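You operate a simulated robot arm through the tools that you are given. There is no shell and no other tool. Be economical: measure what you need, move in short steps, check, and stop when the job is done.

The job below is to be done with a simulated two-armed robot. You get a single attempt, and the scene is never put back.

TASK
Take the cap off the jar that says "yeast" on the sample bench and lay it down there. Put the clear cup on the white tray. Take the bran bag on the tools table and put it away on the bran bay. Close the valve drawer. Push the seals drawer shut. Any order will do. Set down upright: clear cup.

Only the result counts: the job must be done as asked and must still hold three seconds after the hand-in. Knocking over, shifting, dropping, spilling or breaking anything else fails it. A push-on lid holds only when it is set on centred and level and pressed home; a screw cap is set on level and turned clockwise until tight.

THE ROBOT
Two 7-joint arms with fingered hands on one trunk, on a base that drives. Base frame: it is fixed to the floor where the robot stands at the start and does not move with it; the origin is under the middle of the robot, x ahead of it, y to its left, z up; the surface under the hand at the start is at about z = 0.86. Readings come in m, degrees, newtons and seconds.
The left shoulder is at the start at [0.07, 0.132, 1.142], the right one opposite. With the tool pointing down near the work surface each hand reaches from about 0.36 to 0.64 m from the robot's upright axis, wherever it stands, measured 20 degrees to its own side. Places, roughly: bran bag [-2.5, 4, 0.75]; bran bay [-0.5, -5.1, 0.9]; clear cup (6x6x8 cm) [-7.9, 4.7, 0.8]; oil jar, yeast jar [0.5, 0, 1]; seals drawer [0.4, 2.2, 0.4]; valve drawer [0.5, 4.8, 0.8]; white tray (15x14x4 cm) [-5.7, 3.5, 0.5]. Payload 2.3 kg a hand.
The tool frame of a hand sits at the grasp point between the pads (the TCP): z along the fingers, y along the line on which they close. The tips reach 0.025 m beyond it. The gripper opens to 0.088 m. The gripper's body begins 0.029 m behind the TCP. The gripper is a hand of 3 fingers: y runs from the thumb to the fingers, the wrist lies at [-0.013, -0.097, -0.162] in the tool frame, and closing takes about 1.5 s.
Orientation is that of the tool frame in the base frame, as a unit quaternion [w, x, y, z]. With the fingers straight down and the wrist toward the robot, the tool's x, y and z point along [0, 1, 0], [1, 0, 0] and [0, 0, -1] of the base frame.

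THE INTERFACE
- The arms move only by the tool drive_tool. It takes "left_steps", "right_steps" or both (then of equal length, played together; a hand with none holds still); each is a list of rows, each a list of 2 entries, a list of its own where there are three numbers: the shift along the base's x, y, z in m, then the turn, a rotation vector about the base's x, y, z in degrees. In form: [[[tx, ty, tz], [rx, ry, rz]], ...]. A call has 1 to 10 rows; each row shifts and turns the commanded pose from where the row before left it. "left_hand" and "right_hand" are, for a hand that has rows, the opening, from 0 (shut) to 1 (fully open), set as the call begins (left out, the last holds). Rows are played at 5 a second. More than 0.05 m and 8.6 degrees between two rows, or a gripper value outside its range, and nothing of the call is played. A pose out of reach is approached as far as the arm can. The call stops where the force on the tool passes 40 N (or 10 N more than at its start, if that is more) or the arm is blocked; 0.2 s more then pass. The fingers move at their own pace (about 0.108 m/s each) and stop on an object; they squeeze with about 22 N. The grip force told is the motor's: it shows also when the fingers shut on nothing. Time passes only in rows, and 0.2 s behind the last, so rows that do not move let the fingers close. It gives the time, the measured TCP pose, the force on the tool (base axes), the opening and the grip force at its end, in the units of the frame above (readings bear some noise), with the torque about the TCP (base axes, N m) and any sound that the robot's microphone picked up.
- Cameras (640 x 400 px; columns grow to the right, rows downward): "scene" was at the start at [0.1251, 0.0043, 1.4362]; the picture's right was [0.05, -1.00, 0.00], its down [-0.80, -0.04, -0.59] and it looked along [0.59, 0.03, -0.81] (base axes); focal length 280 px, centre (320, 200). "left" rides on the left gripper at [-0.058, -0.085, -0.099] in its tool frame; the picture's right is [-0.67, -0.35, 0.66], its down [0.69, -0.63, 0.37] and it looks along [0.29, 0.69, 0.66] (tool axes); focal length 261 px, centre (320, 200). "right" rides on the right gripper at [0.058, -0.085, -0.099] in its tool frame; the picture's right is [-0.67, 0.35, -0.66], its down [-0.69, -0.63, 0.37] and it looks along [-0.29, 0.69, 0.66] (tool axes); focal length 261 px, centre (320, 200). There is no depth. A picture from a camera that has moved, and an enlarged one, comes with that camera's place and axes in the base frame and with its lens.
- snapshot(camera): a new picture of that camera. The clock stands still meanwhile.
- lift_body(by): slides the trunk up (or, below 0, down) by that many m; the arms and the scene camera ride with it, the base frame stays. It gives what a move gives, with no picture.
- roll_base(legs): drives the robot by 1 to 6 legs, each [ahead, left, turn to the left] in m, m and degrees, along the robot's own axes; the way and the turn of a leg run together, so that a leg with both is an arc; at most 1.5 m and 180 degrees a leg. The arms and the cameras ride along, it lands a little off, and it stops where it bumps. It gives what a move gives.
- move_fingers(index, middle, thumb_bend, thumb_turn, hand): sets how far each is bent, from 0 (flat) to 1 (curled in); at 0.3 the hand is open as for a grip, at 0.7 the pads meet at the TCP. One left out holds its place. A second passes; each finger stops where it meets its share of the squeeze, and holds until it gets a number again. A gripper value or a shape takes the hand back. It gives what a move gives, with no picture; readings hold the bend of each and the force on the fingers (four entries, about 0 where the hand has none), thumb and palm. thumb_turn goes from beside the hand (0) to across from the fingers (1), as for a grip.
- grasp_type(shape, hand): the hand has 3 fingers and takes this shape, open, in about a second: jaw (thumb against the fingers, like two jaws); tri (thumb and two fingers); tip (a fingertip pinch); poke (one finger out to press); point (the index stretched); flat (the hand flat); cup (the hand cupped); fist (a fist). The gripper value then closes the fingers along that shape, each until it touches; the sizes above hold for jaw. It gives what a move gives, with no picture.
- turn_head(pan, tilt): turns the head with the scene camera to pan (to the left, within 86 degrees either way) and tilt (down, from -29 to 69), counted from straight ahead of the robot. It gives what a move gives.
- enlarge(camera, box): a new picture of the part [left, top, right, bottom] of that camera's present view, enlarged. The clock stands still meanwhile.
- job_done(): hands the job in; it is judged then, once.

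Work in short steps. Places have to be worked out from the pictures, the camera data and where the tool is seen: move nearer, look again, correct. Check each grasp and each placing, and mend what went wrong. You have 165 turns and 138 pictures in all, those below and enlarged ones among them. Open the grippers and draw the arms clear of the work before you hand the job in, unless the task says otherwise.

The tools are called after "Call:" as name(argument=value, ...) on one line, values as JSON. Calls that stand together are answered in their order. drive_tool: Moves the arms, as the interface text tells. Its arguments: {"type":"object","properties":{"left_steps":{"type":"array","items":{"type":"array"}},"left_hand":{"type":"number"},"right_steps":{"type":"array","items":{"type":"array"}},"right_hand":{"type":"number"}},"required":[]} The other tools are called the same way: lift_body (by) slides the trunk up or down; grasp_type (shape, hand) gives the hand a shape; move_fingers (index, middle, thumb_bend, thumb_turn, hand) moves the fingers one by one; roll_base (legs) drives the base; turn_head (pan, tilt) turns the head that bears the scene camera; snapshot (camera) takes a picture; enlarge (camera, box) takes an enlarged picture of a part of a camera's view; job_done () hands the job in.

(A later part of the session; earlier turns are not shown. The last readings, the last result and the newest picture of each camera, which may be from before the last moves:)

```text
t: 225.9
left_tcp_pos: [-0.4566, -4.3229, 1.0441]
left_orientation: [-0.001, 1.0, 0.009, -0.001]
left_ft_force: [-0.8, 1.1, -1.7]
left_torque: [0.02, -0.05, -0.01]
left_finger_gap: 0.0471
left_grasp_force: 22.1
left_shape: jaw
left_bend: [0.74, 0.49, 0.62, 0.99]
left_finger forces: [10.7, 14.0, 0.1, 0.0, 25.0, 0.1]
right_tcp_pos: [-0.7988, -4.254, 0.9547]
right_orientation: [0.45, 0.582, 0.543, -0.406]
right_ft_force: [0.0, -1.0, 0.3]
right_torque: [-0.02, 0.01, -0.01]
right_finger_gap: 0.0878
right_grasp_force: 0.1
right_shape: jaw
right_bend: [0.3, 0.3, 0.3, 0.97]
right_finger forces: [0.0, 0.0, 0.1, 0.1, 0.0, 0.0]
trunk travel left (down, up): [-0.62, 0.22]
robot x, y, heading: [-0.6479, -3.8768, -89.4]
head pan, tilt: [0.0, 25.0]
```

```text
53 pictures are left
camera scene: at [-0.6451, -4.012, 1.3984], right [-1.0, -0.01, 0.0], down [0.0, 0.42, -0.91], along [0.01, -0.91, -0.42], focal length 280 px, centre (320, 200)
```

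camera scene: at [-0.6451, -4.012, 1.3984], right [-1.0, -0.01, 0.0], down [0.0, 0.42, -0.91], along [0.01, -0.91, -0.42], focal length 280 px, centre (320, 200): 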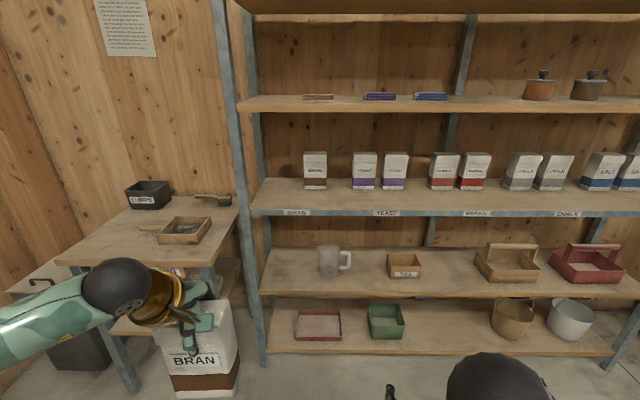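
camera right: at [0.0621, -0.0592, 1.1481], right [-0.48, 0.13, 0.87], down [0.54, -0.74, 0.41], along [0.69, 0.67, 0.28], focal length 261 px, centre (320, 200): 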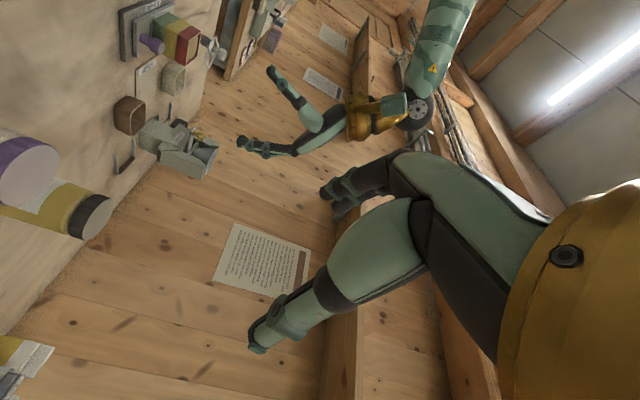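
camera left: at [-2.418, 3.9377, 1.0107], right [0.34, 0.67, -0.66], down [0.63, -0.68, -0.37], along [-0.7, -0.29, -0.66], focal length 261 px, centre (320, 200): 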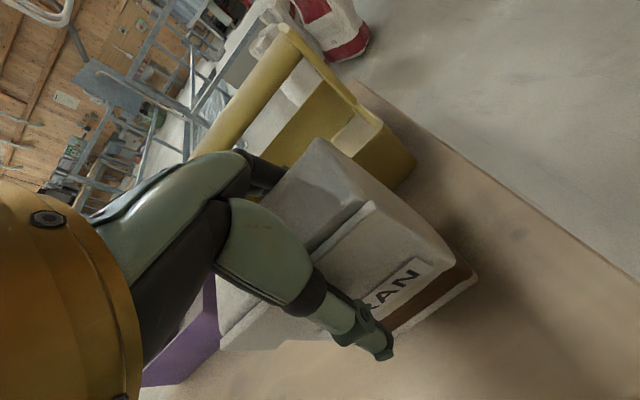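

Label lip at [−0.548, −4.956, 0.913]; existing bag at x≈−0.616, so the free spot is x≈−0.488. I'll set the bag near the shelf front (wrist stays outside the upper shelf), then push it back. Raise trunk 0.1 m and roll ahead 0.48 m.

Call:
lift_body(by=0.1)

Call:
roll_base(legs=[[0.48, -0.025, -0.6]])

Call:
turn_head(pan=10, tilt=40)

Call:
snapshot(camera="scene")

```text
t: 227.3
left_tcp_pos: [-0.4568, -4.3228, 1.1426]
left_orientation: [-0.001, 1.0, 0.009, -0.001]
left_ft_force: [0.0, 0.8, -2.0]
left_torque: [0.0, 0.0, -0.02]
left_finger_gap: 0.047
left_grasp_force: 21.9
left_shape: jaw
left_bend: [0.74, 0.49, 0.62, 0.99]
left_finger forces: [10.7, 14.0, 0.0, 0.1, 24.8, 0.0]
right_tcp_pos: [-0.7993, -4.2545, 1.0546]
right_orientation: [0.45, 0.581, 0.542, -0.406]
right_ft_force: [-0.3, 1.7, -0.2]
right_torque: [-0.01, 0.02, -0.01]
right_finger_gap: 0.0879
right_grasp_force: 0.1
right_shape: jaw
right_bend: [0.3, 0.3, 0.3, 0.97]
right_finger forces: [0.0, 0.1, 0.0, 0.0, 0.0, 0.0]
trunk travel left (down, up): [-0.72, 0.12]
robot x, y, heading: [-0.6472, -3.8702, -89.2]
head pan, tilt: [0.0, 25.0]
```

```text
t: 230.1
left_tcp_pos: [-0.4816, -4.8064, 1.1433]
left_orientation: [0.001, 1.0, 0.005, -0.002]
left_ft_force: [0.3, 0.4, -1.9]
left_torque: [0.03, 0.03, -0.01]
left_finger_gap: 0.0469
left_grasp_force: 22.3
left_shape: jaw
left_bend: [0.74, 0.49, 0.62, 0.99]
left_finger forces: [10.7, 13.9, 0.0, 0.0, 24.9, 0.0]
right_tcp_pos: [-0.8242, -4.7346, 1.0563]
right_orientation: [0.449, 0.583, 0.539, -0.408]
right_ft_force: [0.4, -0.1, 0.5]
right_torque: [0.01, 0.01, -0.01]
right_finger_gap: 0.0874
right_grasp_force: 0.0
right_shape: jaw
right_bend: [0.3, 0.3, 0.3, 0.97]
right_finger forces: [0.1, 0.0, 0.0, 0.1, 0.0, 0.0]
trunk travel left (down, up): [-0.72, 0.12]
robot x, y, heading: [-0.6703, -4.3499, -89.8]
head pan, tilt: [0.0, 25.0]
```

```text
t: 230.9
left_tcp_pos: [-0.4821, -4.8061, 1.1427]
left_orientation: [0.0, 1.0, 0.005, -0.002]
left_ft_force: [0.8, 0.3, -2.1]
left_torque: [0.01, 0.03, -0.02]
left_finger_gap: 0.0468
left_grasp_force: 21.8
left_shape: jaw
left_bend: [0.74, 0.49, 0.62, 0.99]
left_finger forces: [10.6, 14.0, 0.0, 0.0, 24.9, 0.0]
right_tcp_pos: [-0.8242, -4.736, 1.0546]
right_orientation: [0.447, 0.584, 0.539, -0.409]
right_ft_force: [0.8, -1.1, -0.6]
right_torque: [0.02, 0.0, -0.04]
right_finger_gap: 0.0878
right_grasp_force: 0.0
right_shape: jaw
right_bend: [0.3, 0.3, 0.3, 0.97]
right_finger forces: [0.1, 0.1, 0.0, 0.0, 0.0, 0.0]
trunk travel left (down, up): [-0.72, 0.12]
robot x, y, heading: [-0.6688, -4.3547, -89.7]
head pan, tilt: [10.0, 40.0]
```

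```text
52 pictures are left
camera scene: at [-0.6532, -4.4869, 1.4751], right [-0.98, -0.18, 0.0], down [-0.11, 0.63, -0.77], along [0.13, -0.75, -0.64], focal length 280 px, centre (320, 200)
```

scene: 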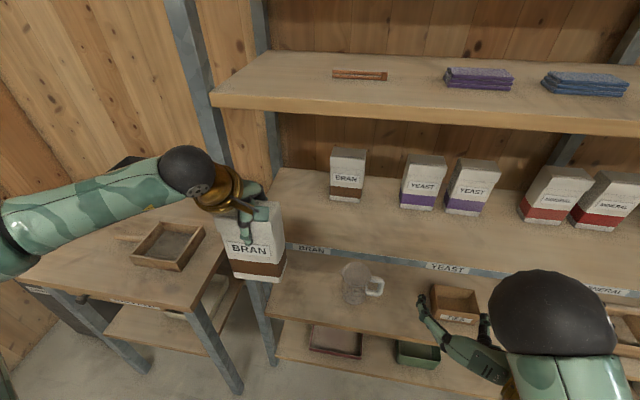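

Hand and bag are lined up (x≈−0.482). I lower to TCP z≈1.09, roll 5 cm nearer, then reach forward to y≈−4.99.

Call:
roll_base(legs=[[0.05, 0, 0]])

Call:
drive_tool(left_steps=[[[0, 0, -0.025], [0, 0, 0]], [[0, 0, -0.025], [0, 0, 0]], [[-0.002, -0.03, 0], [0, 0, 0]], [[-0.002, -0.03, 0], [0, 0, 0]], [[-0.002, -0.03, 0], [0, 0, 0]], [[0, 0, 0], [0, 0, 0]]])

Call:
snapshot(camera="scene")

Call:
snapshot(camera="left")

```text
t: 231.8
left_tcp_pos: [-0.4815, -4.8499, 1.1463]
left_orientation: [0.004, 1.0, 0.006, -0.001]
left_ft_force: [0.1, 1.1, -1.5]
left_torque: [-0.03, 0.0, 0.04]
left_finger_gap: 0.0472
left_grasp_force: 22.5
left_shape: jaw
left_bend: [0.74, 0.49, 0.62, 0.99]
left_finger forces: [10.6, 14.0, 0.0, 0.0, 25.0, 0.0]
right_tcp_pos: [-0.8231, -4.7775, 1.0585]
right_orientation: [0.45, 0.582, 0.54, -0.409]
right_ft_force: [-0.1, 0.2, 0.3]
right_torque: [0.01, -0.01, -0.04]
right_finger_gap: 0.0877
right_grasp_force: 0.2
right_shape: jaw
right_bend: [0.3, 0.3, 0.3, 0.97]
right_finger forces: [0.0, 0.0, 0.0, 0.0, 0.0, 0.0]
trunk travel left (down, up): [-0.72, 0.12]
robot x, y, heading: [-0.6691, -4.4036, -89.5]
head pan, tilt: [10.0, 40.0]
```

```text
t: 233.2
left_tcp_pos: [-0.4871, -4.9471, 1.0922]
left_orientation: [0.0, 1.0, 0.005, -0.002]
left_ft_force: [-0.2, -0.9, -2.5]
left_torque: [-0.02, 0.04, 0.01]
left_finger_gap: 0.0467
left_grasp_force: 22.3
left_shape: jaw
left_bend: [0.74, 0.49, 0.62, 0.99]
left_finger forces: [10.5, 13.9, 0.0, 0.0, 24.6, 0.0]
right_tcp_pos: [-0.824, -4.7845, 1.0559]
right_orientation: [0.448, 0.584, 0.54, -0.408]
right_ft_force: [0.8, -0.3, 0.5]
right_torque: [0.01, 0.01, -0.03]
right_finger_gap: 0.0876
right_grasp_force: 0.1
right_shape: jaw
right_bend: [0.3, 0.3, 0.3, 0.97]
right_finger forces: [0.0, 0.0, 0.0, 0.1, 0.1, 0.0]
trunk travel left (down, up): [-0.72, 0.12]
robot x, y, heading: [-0.6701, -4.4007, -89.6]
head pan, tilt: [10.0, 40.0]
```

```text
51 pictures are left
camera scene: at [-0.653, -4.5358, 1.475], right [-0.98, -0.18, 0.0], down [-0.11, 0.63, -0.77], along [0.14, -0.75, -0.64], focal length 280 px, centre (320, 200)
```

scene: 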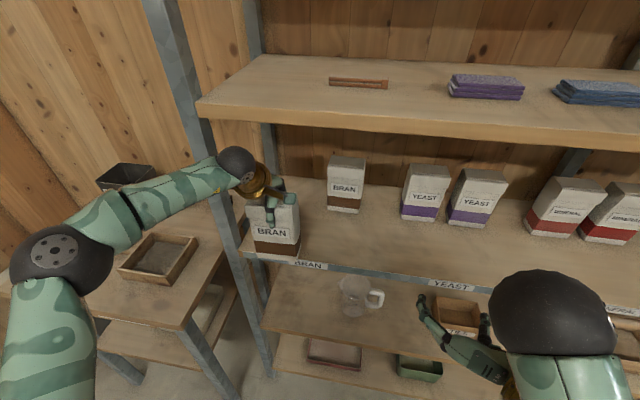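

```text
50 pictures are left
camera left: at [-0.5446, -4.8623, 1.1926], right [-0.68, 0.34, -0.65], down [0.68, 0.64, -0.37], along [0.29, -0.69, -0.66], focal length 261 px, centre (320, 200)
```

left: 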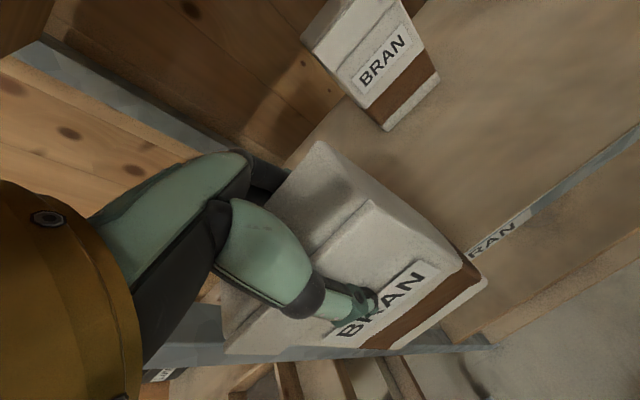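

The forearm clears the post. I move 5 cm further in and lower until the bag touches the shelf.

Call:
drive_tool(left_steps=[[[0, -0.025, 0], [0, 0, 0]], [[0, -0.025, 0], [0, 0, 0]], [[0, 0, -0.012], [0, 0, 0]], [[0, 0, -0.01], [0, 0, 0]], [[0, 0, -0.006], [0, 0, 0]], [[0, 0, 0], [0, 0, 0]]])

Call:
enlarge(camera="scene", box=[180, 110, 420, 300])

```text
t: 234.6
left_tcp_pos: [-0.4877, -4.9974, 1.0632]
left_orientation: [0.0, 1.0, 0.005, -0.001]
left_ft_force: [0.8, 0.0, -1.3]
left_torque: [-0.02, 0.02, 0.01]
left_finger_gap: 0.0465
left_grasp_force: 22.4
left_shape: jaw
left_bend: [0.74, 0.49, 0.62, 0.99]
left_finger forces: [10.4, 13.8, 0.1, 0.0, 24.2, 0.0]
right_tcp_pos: [-0.8245, -4.7853, 1.0551]
right_orientation: [0.448, 0.584, 0.54, -0.408]
right_ft_force: [-0.3, 0.3, 0.4]
right_torque: [0.02, -0.01, 0.0]
right_finger_gap: 0.0878
right_grasp_force: 0.1
right_shape: jaw
right_bend: [0.3, 0.3, 0.3, 0.97]
right_finger forces: [0.1, 0.1, 0.0, 0.1, 0.0, 0.0]
trunk travel left (down, up): [-0.72, 0.12]
robot x, y, heading: [-0.6717, -4.403, -89.8]
head pan, tilt: [10.0, 40.0]
```

```text
2.11 times, centred on (300, 205) of scene
camera zoom: at [-0.6529, -4.5357, 1.475], right [-0.98, -0.18, 0.0], down [-0.11, 0.63, -0.77], along [0.14, -0.75, -0.64], focal length 589 px, centre (362, 190)
```

zoom: 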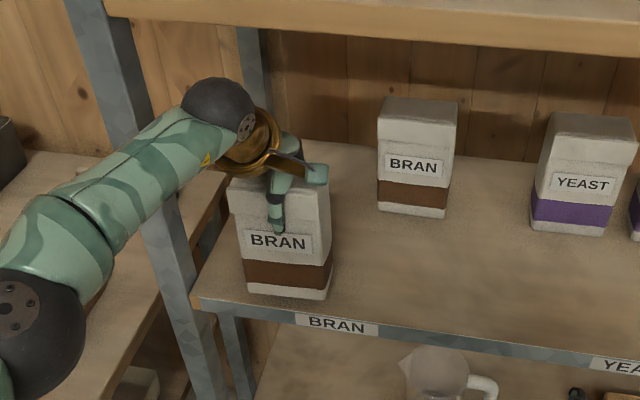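

Just above the shelf, well placed left of the other bag. I lower in 3 mm rows until contact.

Call:
drive_tool(left_steps=[[[0, 0, -0.004], [0, 0, 0]], [[0, 0, -0.004], [0, 0, 0]], [[0, 0, -0.003], [0, 0, 0]], [[0, 0, -0.003], [0, 0, 0]], [[0, 0, 0], [0, 0, 0]]])

```text
t: 235.8
left_tcp_pos: [-0.4895, -4.9951, 1.0533]
left_orientation: [0.003, 1.0, 0.006, -0.002]
left_ft_force: [-1.7, 0.5, 8.2]
left_torque: [-0.23, -0.18, -0.01]
left_finger_gap: 0.0466
left_grasp_force: 21.3
left_shape: jaw
left_bend: [0.74, 0.49, 0.62, 0.99]
left_finger forces: [11.0, 15.4, 0.0, 0.0, 26.2, 0.0]
right_tcp_pos: [-0.8245, -4.7823, 1.0559]
right_orientation: [0.449, 0.584, 0.539, -0.408]
right_ft_force: [1.3, 0.1, 0.0]
right_torque: [-0.02, 0.01, 0.01]
right_finger_gap: 0.0876
right_grasp_force: 0.0
right_shape: jaw
right_bend: [0.3, 0.3, 0.3, 0.97]
right_finger forces: [0.0, 0.1, 0.0, 0.1, 0.0, 0.0]
trunk travel left (down, up): [-0.72, 0.12]
robot x, y, heading: [-0.6697, -4.4038, -89.9]
head pan, tilt: [10.0, 40.0]
```

Contact at 8 N. I open the hand, then rise 5 cm (the wrist stays just in front of the upper shelf) and withdraw.

Call:
drive_tool(left_steps=[[[0, 0, 0.002], [0, 0, 0]], [[0, 0, 0], [0, 0, 0]], [[0, 0, 0], [0, 0, 0]], [[0, 0, 0], [0, 0, 0]], [[0, 0, 0], [0, 0, 0]]], left_hand=1)

Call:
drive_tool(left_steps=[[[0, 0.002, 0.01], [0, 0, 0]], [[0, 0, 0.015], [0, 0, 0]], [[0, 0.0, 0.015], [0, 0, 0]], [[0, 0, 0.012], [0, 0, 0]], [[0, 0, 0], [0, 0, 0]]])

Call:
enlarge(camera="scene", box=[180, 110, 420, 300])

```text
t: 237.0
left_tcp_pos: [-0.4887, -4.9954, 1.0529]
left_orientation: [0.001, 1.0, 0.006, 0.0]
left_ft_force: [-1.0, -0.1, 2.0]
left_torque: [0.0, -0.04, 0.01]
left_finger_gap: 0.088
left_grasp_force: 0.1
left_shape: jaw
left_bend: [0.29, 0.3, 0.3, 0.97]
left_finger forces: [2.6, 0.1, 0.1, 0.1, 3.8, 0.0]
right_tcp_pos: [-0.8243, -4.7844, 1.0556]
right_orientation: [0.449, 0.584, 0.539, -0.409]
right_ft_force: [-0.7, -0.7, -0.8]
right_torque: [0.02, 0.02, -0.01]
right_finger_gap: 0.0875
right_grasp_force: 0.0
right_shape: jaw
right_bend: [0.3, 0.3, 0.3, 0.97]
right_finger forces: [0.0, 0.1, 0.0, 0.1, 0.0, 0.0]
trunk travel left (down, up): [-0.72, 0.12]
robot x, y, heading: [-0.6659, -4.4005, -89.7]
head pan, tilt: [10.0, 40.0]
```

```text
t: 238.2
left_tcp_pos: [-0.4878, -4.9943, 1.1054]
left_orientation: [0.001, 1.0, 0.006, -0.002]
left_ft_force: [0.1, 0.1, -0.9]
left_torque: [0.0, -0.01, -0.04]
left_finger_gap: 0.0877
left_grasp_force: 0.0
left_shape: jaw
left_bend: [0.3, 0.3, 0.3, 0.97]
left_finger forces: [0.1, 0.0, 0.0, 0.0, 0.0, 0.0]
right_tcp_pos: [-0.8234, -4.7839, 1.055]
right_orientation: [0.448, 0.583, 0.54, -0.409]
right_ft_force: [0.3, 0.0, -0.2]
right_torque: [0.0, 0.01, 0.02]
right_finger_gap: 0.0878
right_grasp_force: 0.1
right_shape: jaw
right_bend: [0.3, 0.3, 0.3, 0.97]
right_finger forces: [0.0, 0.0, 0.1, 0.0, 0.0, 0.0]
trunk travel left (down, up): [-0.72, 0.12]
robot x, y, heading: [-0.6725, -4.4029, -90.0]
head pan, tilt: [10.0, 40.0]
```

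```text
2.11 times, centred on (300, 205) of scene
camera zoom: at [-0.6532, -4.5353, 1.4751], right [-0.98, -0.18, 0.0], down [-0.11, 0.63, -0.77], along [0.14, -0.75, -0.64], focal length 589 px, centre (362, 190)
```

zoom: 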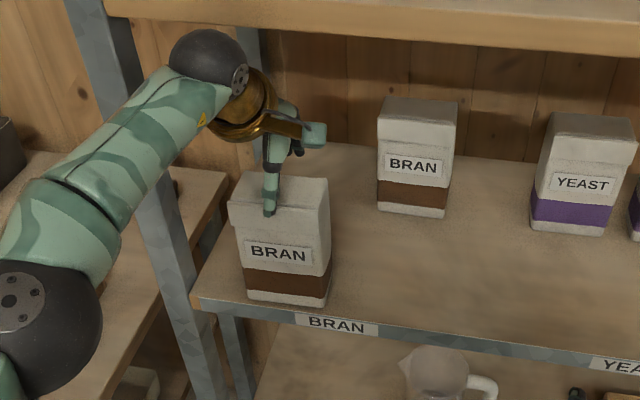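

The bag stands by itself. I rise another 1.2 cm and pull back toward the robot.

Call:
drive_tool(left_steps=[[[0, 0.0, 0.012], [0, 0, 0]], [[0, 0.03, 0.005], [0, 0, 0]], [[0, 0.04, 0.01], [0, 0, 0]], [[0, 0.04, 0.02], [0, 0, 0]], [[0, 0.04, 0.02], [0, 0, 0]], [[0, 0.03, 0], [0, 0, 0]]])

Call:
grasp_type(hand="left", shape="fist")

Call:
snapshot(camera="scene")

```text
t: 239.6
left_tcp_pos: [-0.4878, -4.8117, 1.1717]
left_orientation: [0.001, 1.0, 0.006, -0.002]
left_ft_force: [-0.3, 0.6, 0.7]
left_torque: [-0.04, 0.02, -0.05]
left_finger_gap: 0.0876
left_grasp_force: 0.0
left_shape: jaw
left_bend: [0.3, 0.3, 0.3, 0.97]
left_finger forces: [0.0, 0.1, 0.0, 0.0, 0.0, 0.1]
right_tcp_pos: [-0.823, -4.7828, 1.0559]
right_orientation: [0.448, 0.584, 0.54, -0.409]
right_ft_force: [0.4, -0.7, -0.4]
right_torque: [-0.01, 0.01, 0.01]
right_finger_gap: 0.0877
right_grasp_force: 0.0
right_shape: jaw
right_bend: [0.3, 0.3, 0.3, 0.97]
right_finger forces: [0.0, 0.0, 0.0, 0.0, 0.0, 0.1]
trunk travel left (down, up): [-0.72, 0.12]
robot x, y, heading: [-0.6711, -4.4002, -89.8]
head pan, tilt: [10.0, 40.0]
```

```text
t: 240.5
left_tcp_pos: [-0.4885, -4.8143, 1.1732]
left_orientation: [0.001, 1.0, 0.006, -0.002]
left_ft_force: [0.3, 0.3, 0.4]
left_torque: [-0.01, 0.01, 0.0]
left_finger_gap: 0.0
left_grasp_force: 0.1
left_shape: fist
left_bend: [1.0, 1.0, 0.86, 0.85]
left_finger forces: [0.1, 0.0, 0.1, 0.0, 0.1, 0.1]
right_tcp_pos: [-0.8242, -4.7843, 1.0552]
right_orientation: [0.447, 0.584, 0.541, -0.409]
right_ft_force: [0.1, 0.0, 0.8]
right_torque: [0.0, 0.02, -0.01]
right_finger_gap: 0.0877
right_grasp_force: 0.1
right_shape: jaw
right_bend: [0.3, 0.3, 0.3, 0.97]
right_finger forces: [0.0, 0.1, 0.0, 0.0, 0.0, 0.0]
trunk travel left (down, up): [-0.72, 0.12]
robot x, y, heading: [-0.6692, -4.4049, -89.9]
head pan, tilt: [10.0, 40.0]
```

```text
47 pictures are left
camera scene: at [-0.6533, -4.5354, 1.4751], right [-0.98, -0.18, 0.0], down [-0.11, 0.63, -0.77], along [0.14, -0.75, -0.64], focal length 280 px, centre (320, 200)
```

scene: 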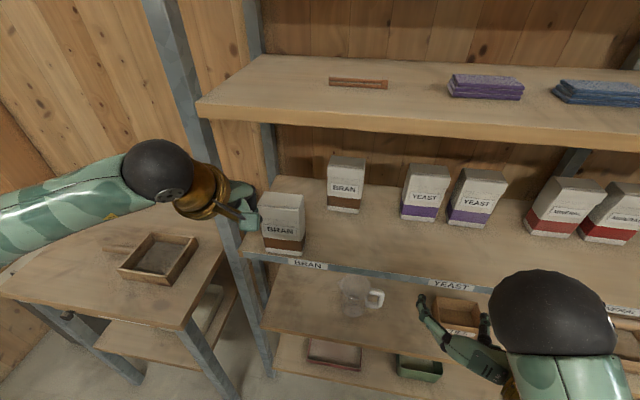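

To seat it like the other bag, I push it back with the left fist low on its front. First lower the fist in front of the shelf to z≈0.975.

Call:
drive_tool(left_steps=[[[0, 0, -0.04], [0, 0, 0]], [[0, 0, -0.04], [0, 0, 0]], [[0, 0, -0.04], [0, 0, 0]], [[0, 0, -0.04], [0, 0, 0]], [[0, 0, -0.035], [0, 0, 0]], [[0, -0.02, 0], [0, 0, 0]], [[0, 0, 0], [0, 0, 0]]])

Call:
enlarge(camera="scene", box=[180, 110, 420, 300])

```text
t: 242.1
left_tcp_pos: [-0.4887, -4.8341, 0.9761]
left_orientation: [0.001, 1.0, 0.005, -0.002]
left_ft_force: [0.6, -1.0, -0.5]
left_torque: [0.01, 0.03, 0.05]
left_finger_gap: 0.0
left_grasp_force: 0.1
left_shape: fist
left_bend: [1.0, 1.0, 0.86, 0.85]
left_finger forces: [0.1, 0.1, 0.0, 0.0, 0.1, 0.0]
right_tcp_pos: [-0.8241, -4.7842, 1.0541]
right_orientation: [0.448, 0.584, 0.54, -0.409]
right_ft_force: [0.4, -0.7, 0.4]
right_torque: [-0.01, 0.0, 0.01]
right_finger_gap: 0.0878
right_grasp_force: 0.1
right_shape: jaw
right_bend: [0.3, 0.3, 0.3, 0.97]
right_finger forces: [0.0, 0.1, 0.0, 0.1, 0.0, 0.1]
trunk travel left (down, up): [-0.72, 0.12]
robot x, y, heading: [-0.6688, -4.4021, -90.0]
head pan, tilt: [10.0, 40.0]
```

```text
2.11 times, centred on (300, 205) of scene
camera zoom: at [-0.6531, -4.535, 1.4751], right [-0.98, -0.18, 0.0], down [-0.11, 0.63, -0.77], along [0.14, -0.75, -0.64], focal length 589 px, centre (362, 190)
```

zoom: 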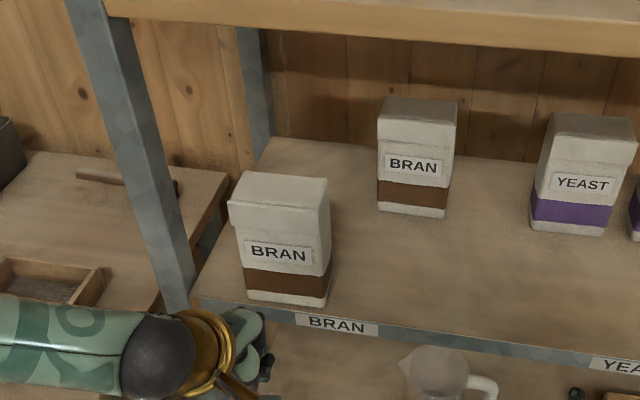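

Clear view of the bag. I push forward 14 cm slowly and check.

Call:
drive_tool(left_steps=[[[0, -0.02, 0], [0, 0, 0]], [[0, -0.02, 0], [0, 0, 0]], [[0, -0.02, 0], [0, 0, 0]], [[0, -0.02, 0], [0, 0, 0]], [[0, -0.02, 0], [0, 0, 0]], [[0, -0.015, 0], [0, 0, 0]], [[0, -0.015, 0], [0, 0, 0]], [[0, -0.01, 0], [0, 0, 0]], [[0, 0, 0], [0, 0, 0]]])

Call:
enlarge(camera="scene", box=[180, 110, 420, 300])

```text
t: 244.1
left_tcp_pos: [-0.4885, -4.9737, 0.977]
left_orientation: [0.001, 1.0, 0.006, -0.001]
left_ft_force: [0.0, -0.3, 0.5]
left_torque: [0.0, 0.05, 0.0]
left_finger_gap: 0.0003
left_grasp_force: 0.1
left_shape: fist
left_bend: [1.0, 1.0, 0.86, 0.85]
left_finger forces: [0.0, 0.0, 0.1, 0.0, 0.0, 0.0]
right_tcp_pos: [-0.8234, -4.7844, 1.0543]
right_orientation: [0.449, 0.583, 0.54, -0.409]
right_ft_force: [-0.6, -0.5, 1.0]
right_torque: [0.05, 0.01, 0.03]
right_finger_gap: 0.0877
right_grasp_force: 0.1
right_shape: jaw
right_bend: [0.3, 0.3, 0.3, 0.97]
right_finger forces: [0.0, 0.1, 0.0, 0.1, 0.0, 0.0]
trunk travel left (down, up): [-0.72, 0.12]
robot x, y, heading: [-0.6665, -4.4003, -89.9]
head pan, tilt: [10.0, 40.0]
```

```text
2.11 times, centred on (300, 205) of scene
camera zoom: at [-0.6533, -4.535, 1.4751], right [-0.98, -0.18, 0.0], down [-0.11, 0.63, -0.77], along [0.14, -0.75, -0.64], focal length 589 px, centre (362, 190)
```

zoom: 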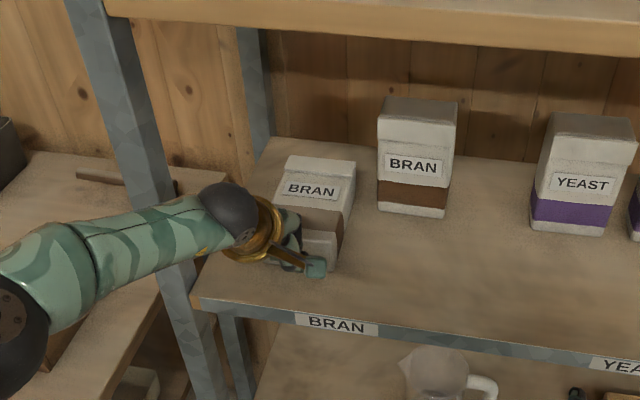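

The bag tipped over backward. Upright is only asked for the cup, but I withdraw and look at how it lies.

Call:
drive_tool(left_steps=[[[0, 0.02, 0.005], [0, 0, 0]], [[0, 0.03, 0.01], [0, 0, 0]], [[0, 0.04, 0.0], [0, 0, 0]], [[0, 0.04, 0.0], [0, 0, 0]], [[0, 0.03, 0.0], [0, 0, 0]]])

Call:
enlarge(camera="scene", box=[180, 110, 420, 300])

```text
t: 245.3
left_tcp_pos: [-0.4883, -4.8121, 0.991]
left_orientation: [0.002, 1.0, 0.006, -0.001]
left_ft_force: [0.2, 0.7, 0.5]
left_torque: [0.0, 0.02, 0.01]
left_finger_gap: 0.0
left_grasp_force: 0.0
left_shape: fist
left_bend: [1.0, 1.0, 0.86, 0.85]
left_finger forces: [0.0, 0.1, 0.1, 0.0, 0.0, 0.0]
right_tcp_pos: [-0.8232, -4.7846, 1.0553]
right_orientation: [0.449, 0.583, 0.539, -0.409]
right_ft_force: [0.3, -0.2, 0.5]
right_torque: [0.02, 0.03, 0.02]
right_finger_gap: 0.0878
right_grasp_force: 0.1
right_shape: jaw
right_bend: [0.3, 0.3, 0.3, 0.97]
right_finger forces: [0.1, 0.0, 0.1, 0.0, 0.0, 0.0]
trunk travel left (down, up): [-0.72, 0.12]
robot x, y, heading: [-0.6724, -4.4035, -89.7]
head pan, tilt: [10.0, 40.0]
```

```text
2.11 times, centred on (300, 205) of scene
camera zoom: at [-0.6533, -4.5341, 1.4752], right [-0.98, -0.18, 0.0], down [-0.11, 0.63, -0.77], along [0.14, -0.75, -0.64], focal length 589 px, centre (362, 190)
```

zoom: 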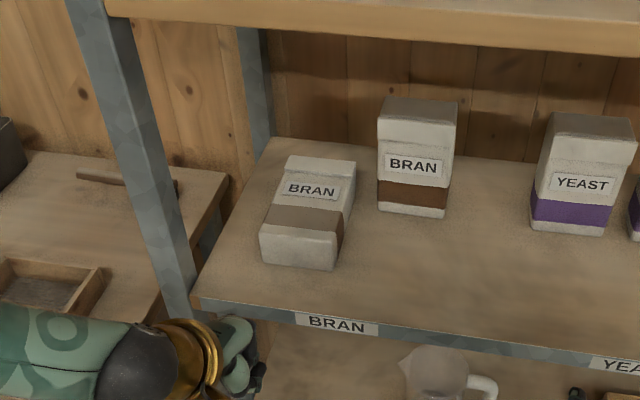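

The bag lies flat and stable in the bran bay, about [−0.48, −5.08], which is where it belongs. Now for the cup: I back off and turn around to drive north again.

Call:
roll_base(legs=[[-0.9, 0, 0], [0, 0, 180]])

Call:
grasp_type(hand="left", shape="jaw")

Call:
drive_tool(left_steps=[[[0, 0, 0.04], [0, 0, 0]], [[0, 0, 0.04], [0, 0, 0]], [[0, 0, 0.03], [0, 0, 0]]])

Call:
turn_head(pan=0, tilt=20)

Call:
snapshot(camera="scene")

```text
t: 257.4
left_tcp_pos: [-0.8409, -3.0827, 0.9915]
left_orientation: [0.002, 0.005, 1.0, 0.001]
left_ft_force: [0.2, 0.1, 0.9]
left_torque: [0.03, 0.03, 0.01]
left_finger_gap: 0.0
left_grasp_force: 0.1
left_shape: fist
left_bend: [1.0, 1.0, 0.86, 0.85]
left_finger forces: [0.0, 0.0, 0.0, 0.0, 0.1, 0.1]
right_tcp_pos: [-0.5068, -3.1186, 1.0554]
right_orientation: [0.414, -0.533, 0.59, 0.443]
right_ft_force: [0.6, -0.2, 0.3]
right_torque: [0.01, 0.0, 0.0]
right_finger_gap: 0.0877
right_grasp_force: 0.2
right_shape: jaw
right_bend: [0.3, 0.3, 0.3, 0.97]
right_finger forces: [0.0, 0.0, 0.0, 0.1, 0.1, 0.0]
trunk travel left (down, up): [-0.72, 0.12]
robot x, y, heading: [-0.6697, -3.5, 88.9]
head pan, tilt: [10.0, 40.0]
```

```text
t: 258.3
left_tcp_pos: [-0.8396, -3.0836, 0.9911]
left_orientation: [0.002, 0.005, 1.0, 0.001]
left_ft_force: [0.0, -0.4, -0.3]
left_torque: [-0.01, 0.0, -0.03]
left_finger_gap: 0.0874
left_grasp_force: 0.0
left_shape: jaw
left_bend: [0.3, 0.3, 0.3, 0.97]
left_finger forces: [0.0, 0.0, 0.1, 0.0, 0.0, 0.0]
right_tcp_pos: [-0.5057, -3.1204, 1.0555]
right_orientation: [0.414, -0.533, 0.59, 0.444]
right_ft_force: [0.5, 0.0, 0.1]
right_torque: [-0.01, -0.02, -0.01]
right_finger_gap: 0.0877
right_grasp_force: 0.1
right_shape: jaw
right_bend: [0.3, 0.3, 0.3, 0.97]
right_finger forces: [0.1, 0.0, 0.0, 0.0, 0.1, 0.0]
trunk travel left (down, up): [-0.72, 0.12]
robot x, y, heading: [-0.6698, -3.5006, 89.0]
head pan, tilt: [10.0, 40.0]
```

```text
t: 259.1
left_tcp_pos: [-0.8424, -3.0838, 1.1014]
left_orientation: [0.003, 0.006, 1.0, 0.0]
left_ft_force: [-0.1, 0.1, 0.8]
left_torque: [0.01, 0.03, -0.03]
left_finger_gap: 0.0878
left_grasp_force: 0.1
left_shape: jaw
left_bend: [0.3, 0.3, 0.3, 0.97]
left_finger forces: [0.0, 0.0, 0.0, 0.0, 0.0, 0.0]
right_tcp_pos: [-0.5079, -3.1187, 1.0552]
right_orientation: [0.414, -0.534, 0.589, 0.443]
right_ft_force: [0.5, -0.8, -0.2]
right_torque: [0.0, -0.01, 0.01]
right_finger_gap: 0.0876
right_grasp_force: 0.0
right_shape: jaw
right_bend: [0.3, 0.3, 0.3, 0.97]
right_finger forces: [0.1, 0.1, 0.0, 0.2, 0.0, 0.0]
trunk travel left (down, up): [-0.72, 0.12]
robot x, y, heading: [-0.6679, -3.4995, 88.9]
head pan, tilt: [10.0, 40.0]
```

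```text
t: 259.9
left_tcp_pos: [-0.8392, -3.0832, 1.1009]
left_orientation: [0.001, 0.005, 1.0, 0.0]
left_ft_force: [-0.7, 0.0, 0.0]
left_torque: [-0.03, -0.02, -0.03]
left_finger_gap: 0.0877
left_grasp_force: 0.1
left_shape: jaw
left_bend: [0.3, 0.3, 0.3, 0.97]
left_finger forces: [0.0, 0.0, 0.0, 0.0, 0.0, 0.1]
right_tcp_pos: [-0.5063, -3.1201, 1.0559]
right_orientation: [0.413, -0.533, 0.59, 0.444]
right_ft_force: [-0.1, -0.7, -0.5]
right_torque: [0.01, -0.01, -0.01]
right_finger_gap: 0.0877
right_grasp_force: 0.0
right_shape: jaw
right_bend: [0.3, 0.3, 0.3, 0.97]
right_finger forces: [0.0, 0.0, 0.1, 0.0, 0.0, 0.1]
trunk travel left (down, up): [-0.72, 0.12]
robot x, y, heading: [-0.6662, -3.4996, 89.0]
head pan, tilt: [0.0, 20.0]
```

```text
43 pictures are left
camera scene: at [-0.6639, -3.3548, 1.5064], right [1.0, -0.02, 0.0], down [-0.01, -0.34, -0.94], along [0.02, 0.94, -0.34], focal length 280 px, centre (320, 200)
```

scene: 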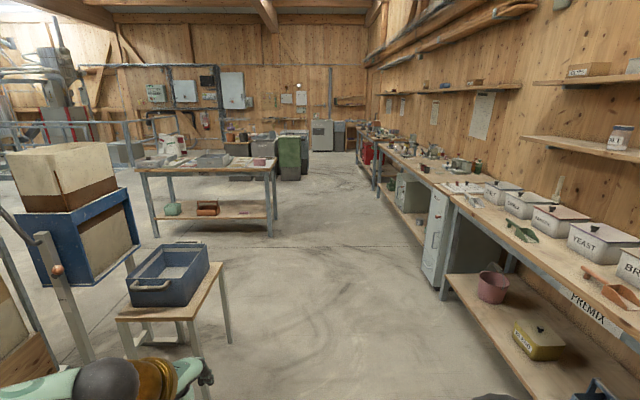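

Path north is clear. I drive along x≈−0.5 up to y≈0.5 and then look west for the way to the cup area.

Call:
roll_base(legs=[[0.5, -0.15, 1], [1.4, 0, 0], [1.4, 0, 0], [1.4, 0, 0], [0, 0, 45]])

Call:
turn_head(pan=25, tilt=15)

Call:
snapshot(camera="scene")

```text
t: 284.7
left_tcp_pos: [-0.8736, 1.3642, 1.1015]
left_orientation: [0.0, -0.375, 0.927, 0.002]
left_ft_force: [0.5, 0.4, 0.3]
left_torque: [0.02, -0.01, 0.0]
left_finger_gap: 0.0877
left_grasp_force: 0.0
left_shape: jaw
left_bend: [0.3, 0.3, 0.3, 0.97]
left_finger forces: [0.0, 0.0, 0.1, 0.1, 0.1, 0.1]
right_tcp_pos: [-0.6091, 1.5743, 1.0546]
right_orientation: [-0.214, 0.717, -0.342, -0.569]
right_ft_force: [0.5, 0.0, -0.2]
right_torque: [0.05, 0.02, -0.03]
right_finger_gap: 0.0877
right_grasp_force: 0.1
right_shape: jaw
right_bend: [0.3, 0.3, 0.3, 0.97]
right_finger forces: [0.0, 0.0, 0.0, 0.0, 0.1, 0.0]
trunk travel left (down, up): [-0.72, 0.12]
robot x, y, heading: [-0.4605, 1.1895, 133.8]
head pan, tilt: [0.0, 20.0]
```

```text
t: 285.6
left_tcp_pos: [-0.8735, 1.3653, 1.1012]
left_orientation: [0.001, -0.376, 0.927, 0.002]
left_ft_force: [-0.5, 0.1, -0.3]
left_torque: [0.01, 0.01, -0.04]
left_finger_gap: 0.0876
left_grasp_force: 0.1
left_shape: jaw
left_bend: [0.3, 0.3, 0.3, 0.97]
left_finger forces: [0.1, 0.1, 0.0, 0.0, 0.0, 0.0]
right_tcp_pos: [-0.61, 1.5754, 1.0544]
right_orientation: [-0.214, 0.717, -0.341, -0.568]
right_ft_force: [-0.6, 0.0, 0.1]
right_torque: [0.0, 0.01, 0.01]
right_finger_gap: 0.0879
right_grasp_force: 0.0
right_shape: jaw
right_bend: [0.3, 0.3, 0.3, 0.97]
right_finger forces: [0.1, 0.0, 0.0, 0.0, 0.0, 0.0]
trunk travel left (down, up): [-0.72, 0.12]
robot x, y, heading: [-0.4578, 1.1878, 133.6]
head pan, tilt: [25.0, 15.0]
```

```text
42 pictures are left
camera scene: at [-0.5792, 1.2621, 1.5146], right [0.36, 0.93, 0.0], down [0.24, -0.09, -0.97], along [-0.9, 0.35, -0.26], focal length 280 px, centre (320, 200)
```

scene: 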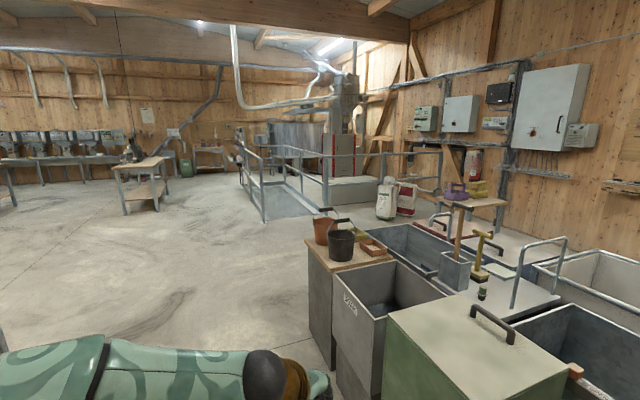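

Open floor to the west. I zoom on the railed walkway and machine area.

Call:
enlarge(camera="scene", box=[180, 100, 440, 250])

```text
2.46 times, centred on (310, 175) of scene
camera zoom: at [-0.5792, 1.2621, 1.5146], right [0.36, 0.93, 0.0], down [0.24, -0.09, -0.97], along [-0.9, 0.35, -0.26], focal length 688 px, centre (345, 262)
```

zoom: 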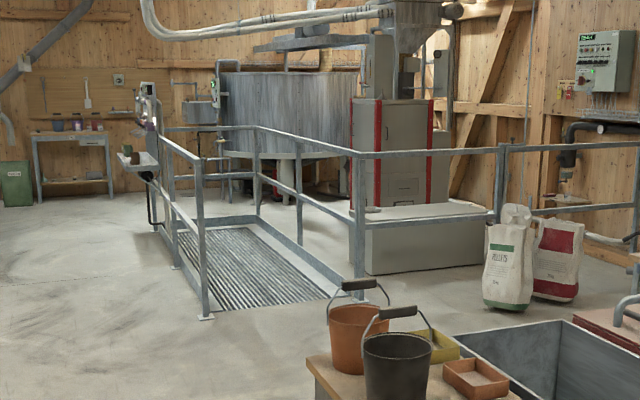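

The white tray should be on the grey platform by the machine. I drive west along y≈1.2 and then look again from about x −3.4.

Call:
roll_base(legs=[[0, 0, 46.3], [1.4, 0, 0], [1.4, 0, 0], [0.5, 0, -40]])

Call:
turn_head(pan=0, tilt=15)

Call:
snapshot(camera="scene")

```text
t: 303.8
left_tcp_pos: [-4.1411, 1.4951, 1.1023]
left_orientation: [0.001, -0.421, 0.907, 0.002]
left_ft_force: [-0.4, 0.3, -0.2]
left_torque: [0.01, 0.0, 0.02]
left_finger_gap: 0.0878
left_grasp_force: 0.0
left_shape: jaw
left_bend: [0.3, 0.3, 0.3, 0.97]
left_finger forces: [0.0, 0.1, 0.1, 0.0, 0.0, 0.0]
right_tcp_pos: [-3.8996, 1.7279, 1.0566]
right_orientation: [-0.185, 0.733, -0.306, -0.578]
right_ft_force: [-0.8, 0.4, -0.3]
right_torque: [-0.03, -0.05, 0.0]
right_finger_gap: 0.0877
right_grasp_force: 0.0
right_shape: jaw
right_bend: [0.3, 0.3, 0.3, 0.97]
right_finger forces: [0.0, 0.0, 0.1, 0.0, 0.1, 0.1]
trunk travel left (down, up): [-0.72, 0.12]
robot x, y, heading: [-3.7129, 1.3628, 139.2]
head pan, tilt: [25.0, 15.0]
```

```text
t: 304.7
left_tcp_pos: [-4.1418, 1.4972, 1.1004]
left_orientation: [0.001, -0.421, 0.907, 0.002]
left_ft_force: [0.8, 0.0, 0.7]
left_torque: [0.0, 0.01, 0.03]
left_finger_gap: 0.0877
left_grasp_force: 0.1
left_shape: jaw
left_bend: [0.3, 0.3, 0.3, 0.97]
left_finger forces: [0.0, 0.0, 0.1, 0.0, 0.0, 0.1]
right_tcp_pos: [-3.9002, 1.7315, 1.0553]
right_orientation: [-0.185, 0.734, -0.306, -0.577]
right_ft_force: [0.2, -0.4, -0.1]
right_torque: [-0.02, -0.03, -0.01]
right_finger_gap: 0.0878
right_grasp_force: 0.0
right_shape: jaw
right_bend: [0.3, 0.3, 0.3, 0.97]
right_finger forces: [0.0, 0.0, 0.2, 0.0, 0.1, 0.0]
trunk travel left (down, up): [-0.72, 0.12]
robot x, y, heading: [-3.7153, 1.3645, 139.3]
head pan, tilt: [0.0, 15.0]
```

```text
40 pictures are left
camera scene: at [-3.8199, 1.4585, 1.5146], right [0.65, 0.76, 0.0], down [0.2, -0.17, -0.97], along [-0.73, 0.63, -0.26], focal length 280 px, centre (320, 200)
```

scene: 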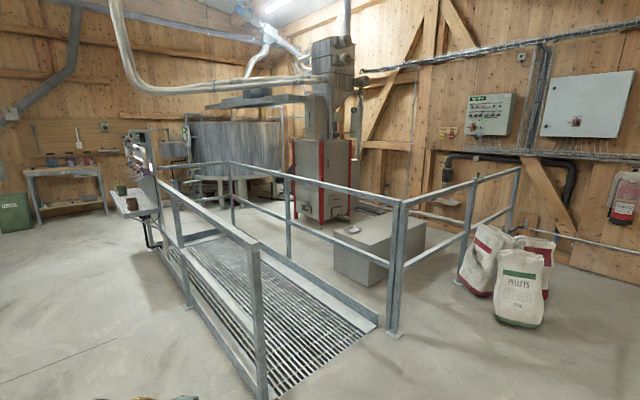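

I zoom in on the platform and rails to see tray, cup and access.

Call:
enlarge(camera="scene", box=[100, 110, 420, 300])

Call:
enlarge(camera="scene", box=[310, 190, 410, 270])

```text
2.00 times, centred on (260, 205) of scene
camera zoom: at [-3.8199, 1.4585, 1.5146], right [0.65, 0.76, 0.0], down [0.2, -0.17, -0.97], along [-0.73, 0.63, -0.26], focal length 559 px, centre (440, 190)
```

zoom: 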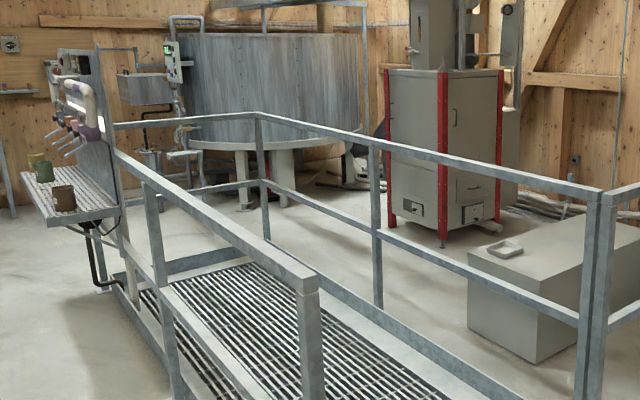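

```text
5.00 times, centred on (360, 230) of scene
camera zoom: at [-3.8199, 1.4585, 1.5146], right [0.65, 0.76, 0.0], down [0.2, -0.17, -0.97], along [-0.73, 0.63, -0.26], focal length 1398 px, centre (120, 50)
```

zoom: 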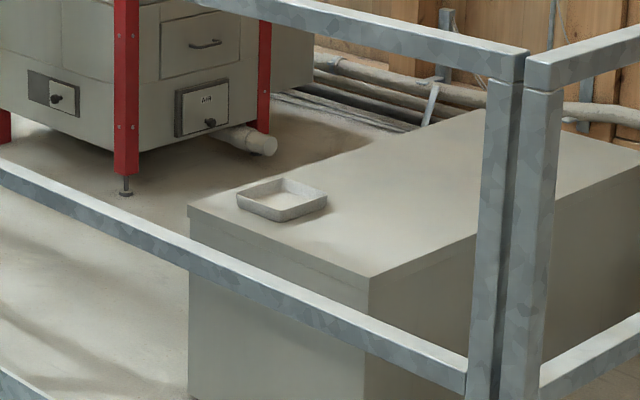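

The white tray sits on the platform at about [−5.59, 3.41, 0.5], inside the rails; the cup should be behind the boiler near the tank. I drive round to the west side and look north from about [−8, 1].

Call:
roll_base(legs=[[0, 0, 41], [1.4, 0.4, 0], [1.4, 0, 0], [1.3, 0, 0], [0, 0, -80]])

Call:
turn_head(pan=0, tilt=15)

Call:
snapshot(camera="scene")

```text
t: 330.1
left_tcp_pos: [-8.0685, 1.2845, 1.1017]
left_orientation: [0.002, -0.09, 0.996, 0.001]
left_ft_force: [0.2, -0.5, 0.0]
left_torque: [-0.03, 0.03, 0.03]
left_finger_gap: 0.0877
left_grasp_force: 0.0
left_shape: jaw
left_bend: [0.3, 0.3, 0.3, 0.97]
left_finger forces: [0.0, 0.1, 0.1, 0.0, 0.0, 0.0]
right_tcp_pos: [-7.7334, 1.312, 1.0553]
right_orientation: [-0.369, 0.588, -0.536, -0.481]
right_ft_force: [-0.8, -0.4, 0.3]
right_torque: [0.01, -0.01, 0.0]
right_finger_gap: 0.0879
right_grasp_force: 0.1
right_shape: jaw
right_bend: [0.3, 0.3, 0.3, 0.97]
right_finger forces: [0.1, 0.0, 0.0, 0.1, 0.0, 0.1]
trunk travel left (down, up): [-0.72, 0.12]
robot x, y, heading: [-7.8202, 0.9078, 99.7]
head pan, tilt: [0.0, 15.0]
```

```text
t: 330.7
left_tcp_pos: [-8.0686, 1.2838, 1.1011]
left_orientation: [0.002, -0.091, 0.996, 0.0]
left_ft_force: [0.0, -0.3, 0.2]
left_torque: [0.01, 0.0, -0.05]
left_finger_gap: 0.0877
left_grasp_force: 0.0
left_shape: jaw
left_bend: [0.3, 0.3, 0.3, 0.97]
left_finger forces: [0.0, 0.0, 0.0, 0.0, 0.0, 0.1]
right_tcp_pos: [-7.7339, 1.3129, 1.055]
right_orientation: [-0.369, 0.587, -0.536, -0.481]
right_ft_force: [-0.2, 0.2, -0.9]
right_torque: [0.01, 0.0, 0.03]
right_finger_gap: 0.0878
right_grasp_force: 0.1
right_shape: jaw
right_bend: [0.3, 0.3, 0.3, 0.97]
right_finger forces: [0.0, 0.1, 0.1, 0.0, 0.0, 0.1]
trunk travel left (down, up): [-0.72, 0.12]
robot x, y, heading: [-7.8208, 0.9067, 100.1]
head pan, tilt: [0.0, 15.0]
```

```text
37 pictures are left
camera scene: at [-7.8438, 1.0519, 1.5146], right [0.98, 0.17, 0.0], down [0.04, -0.26, -0.97], along [-0.17, 0.95, -0.26], focal length 280 px, centre (320, 200)
```

scene: 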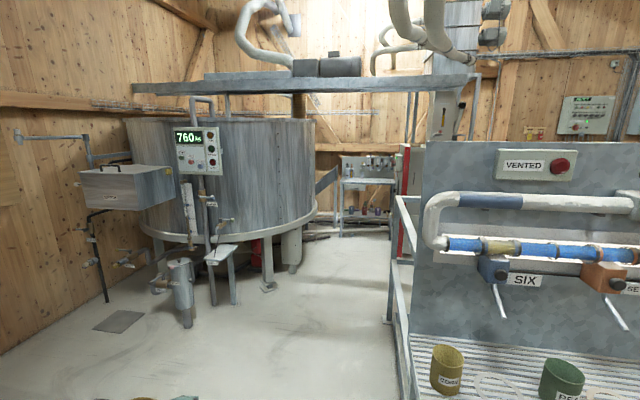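

There is an open passage between tank and rail to a small table at the back. I zoom in there for the cup.

Call:
enlarge(camera="scene", box=[300, 140, 420, 250])

```text
3.64 times, centred on (360, 195) of scene
camera zoom: at [-7.8438, 1.0519, 1.5146], right [0.98, 0.17, 0.0], down [0.04, -0.26, -0.97], along [-0.17, 0.95, -0.26], focal length 1017 px, centre (174, 218)
```

zoom: 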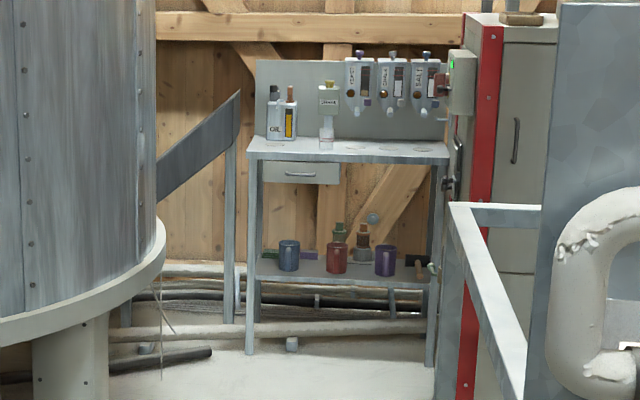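

The clear cup stands on that table at about [−7.94, 4.9, 0.8] beneath a dispenser, so I'll grasp it from the front with the forward-pointing right hand. I drive up the passage along x≈−8.05.

Call:
roll_base(legs=[[0, 0, -10], [1.0, 0.25, 0], [1.3, 0, 0], [0.55, -0.08, 0]])

Call:
turn_head(pan=0, tilt=30)

Call:
snapshot(camera="scene")

```text
t: 345.7
left_tcp_pos: [-8.1607, 4.1801, 1.1021]
left_orientation: [0.001, -0.001, 1.0, 0.001]
left_ft_force: [-0.2, 0.2, -0.1]
left_torque: [-0.03, 0.01, 0.0]
left_finger_gap: 0.0876
left_grasp_force: 0.0
left_shape: jaw
left_bend: [0.3, 0.3, 0.3, 0.97]
left_finger forces: [0.1, 0.0, 0.0, 0.0, 0.0, 0.1]
right_tcp_pos: [-7.8265, 4.1482, 1.0562]
right_orientation: [0.411, -0.537, 0.586, 0.446]
right_ft_force: [0.9, 0.7, -0.4]
right_torque: [0.01, -0.03, 0.03]
right_finger_gap: 0.0876
right_grasp_force: 0.0
right_shape: jaw
right_bend: [0.3, 0.3, 0.3, 0.97]
right_finger forces: [0.0, 0.1, 0.0, 0.0, 0.1, 0.0]
trunk travel left (down, up): [-0.72, 0.12]
robot x, y, heading: [-7.9833, 3.7696, 89.6]
head pan, tilt: [0.0, 15.0]
```

```text
t: 346.5
left_tcp_pos: [-8.1605, 4.1822, 1.102]
left_orientation: [0.002, -0.001, 1.0, 0.001]
left_ft_force: [0.2, 0.6, -0.4]
left_torque: [0.01, -0.01, 0.01]
left_finger_gap: 0.0876
left_grasp_force: 0.0
left_shape: jaw
left_bend: [0.3, 0.3, 0.3, 0.97]
left_finger forces: [0.0, 0.1, 0.1, 0.1, 0.1, 0.1]
right_tcp_pos: [-7.827, 4.1495, 1.0539]
right_orientation: [0.41, -0.538, 0.586, 0.447]
right_ft_force: [0.7, 0.2, 0.0]
right_torque: [0.03, 0.01, -0.01]
right_finger_gap: 0.0876
right_grasp_force: 0.1
right_shape: jaw
right_bend: [0.3, 0.3, 0.3, 0.97]
right_finger forces: [0.0, 0.1, 0.0, 0.1, 0.1, 0.1]
trunk travel left (down, up): [-0.72, 0.12]
robot x, y, heading: [-7.9818, 3.7684, 89.7]
head pan, tilt: [0.0, 30.0]
```

```text
35 pictures are left
camera scene: at [-7.9825, 3.9099, 1.4905], right [1.0, -0.01, 0.0], down [0.0, -0.5, -0.87], along [0.01, 0.87, -0.5], focal length 280 px, centre (320, 200)
```

scene: 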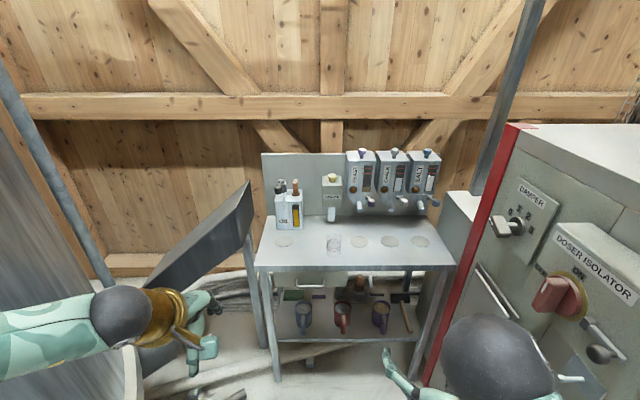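

The cabinet's switches are close on the right, so I must keep left. I zoom on the table to find the cup exactly.

Call:
enlarge(camera="scene", box=[255, 150, 455, 280])

```text
3.08 times, centred on (355, 215) of scene
camera zoom: at [-7.9825, 3.9099, 1.4905], right [1.0, -0.01, 0.0], down [0.0, -0.5, -0.87], along [0.01, 0.87, -0.5], focal length 860 px, centre (212, 154)
```

zoom: 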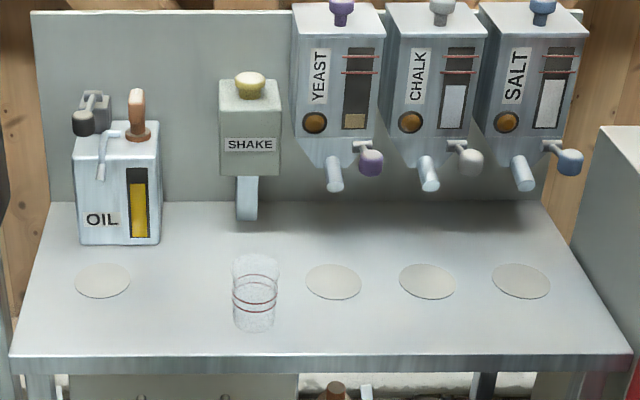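

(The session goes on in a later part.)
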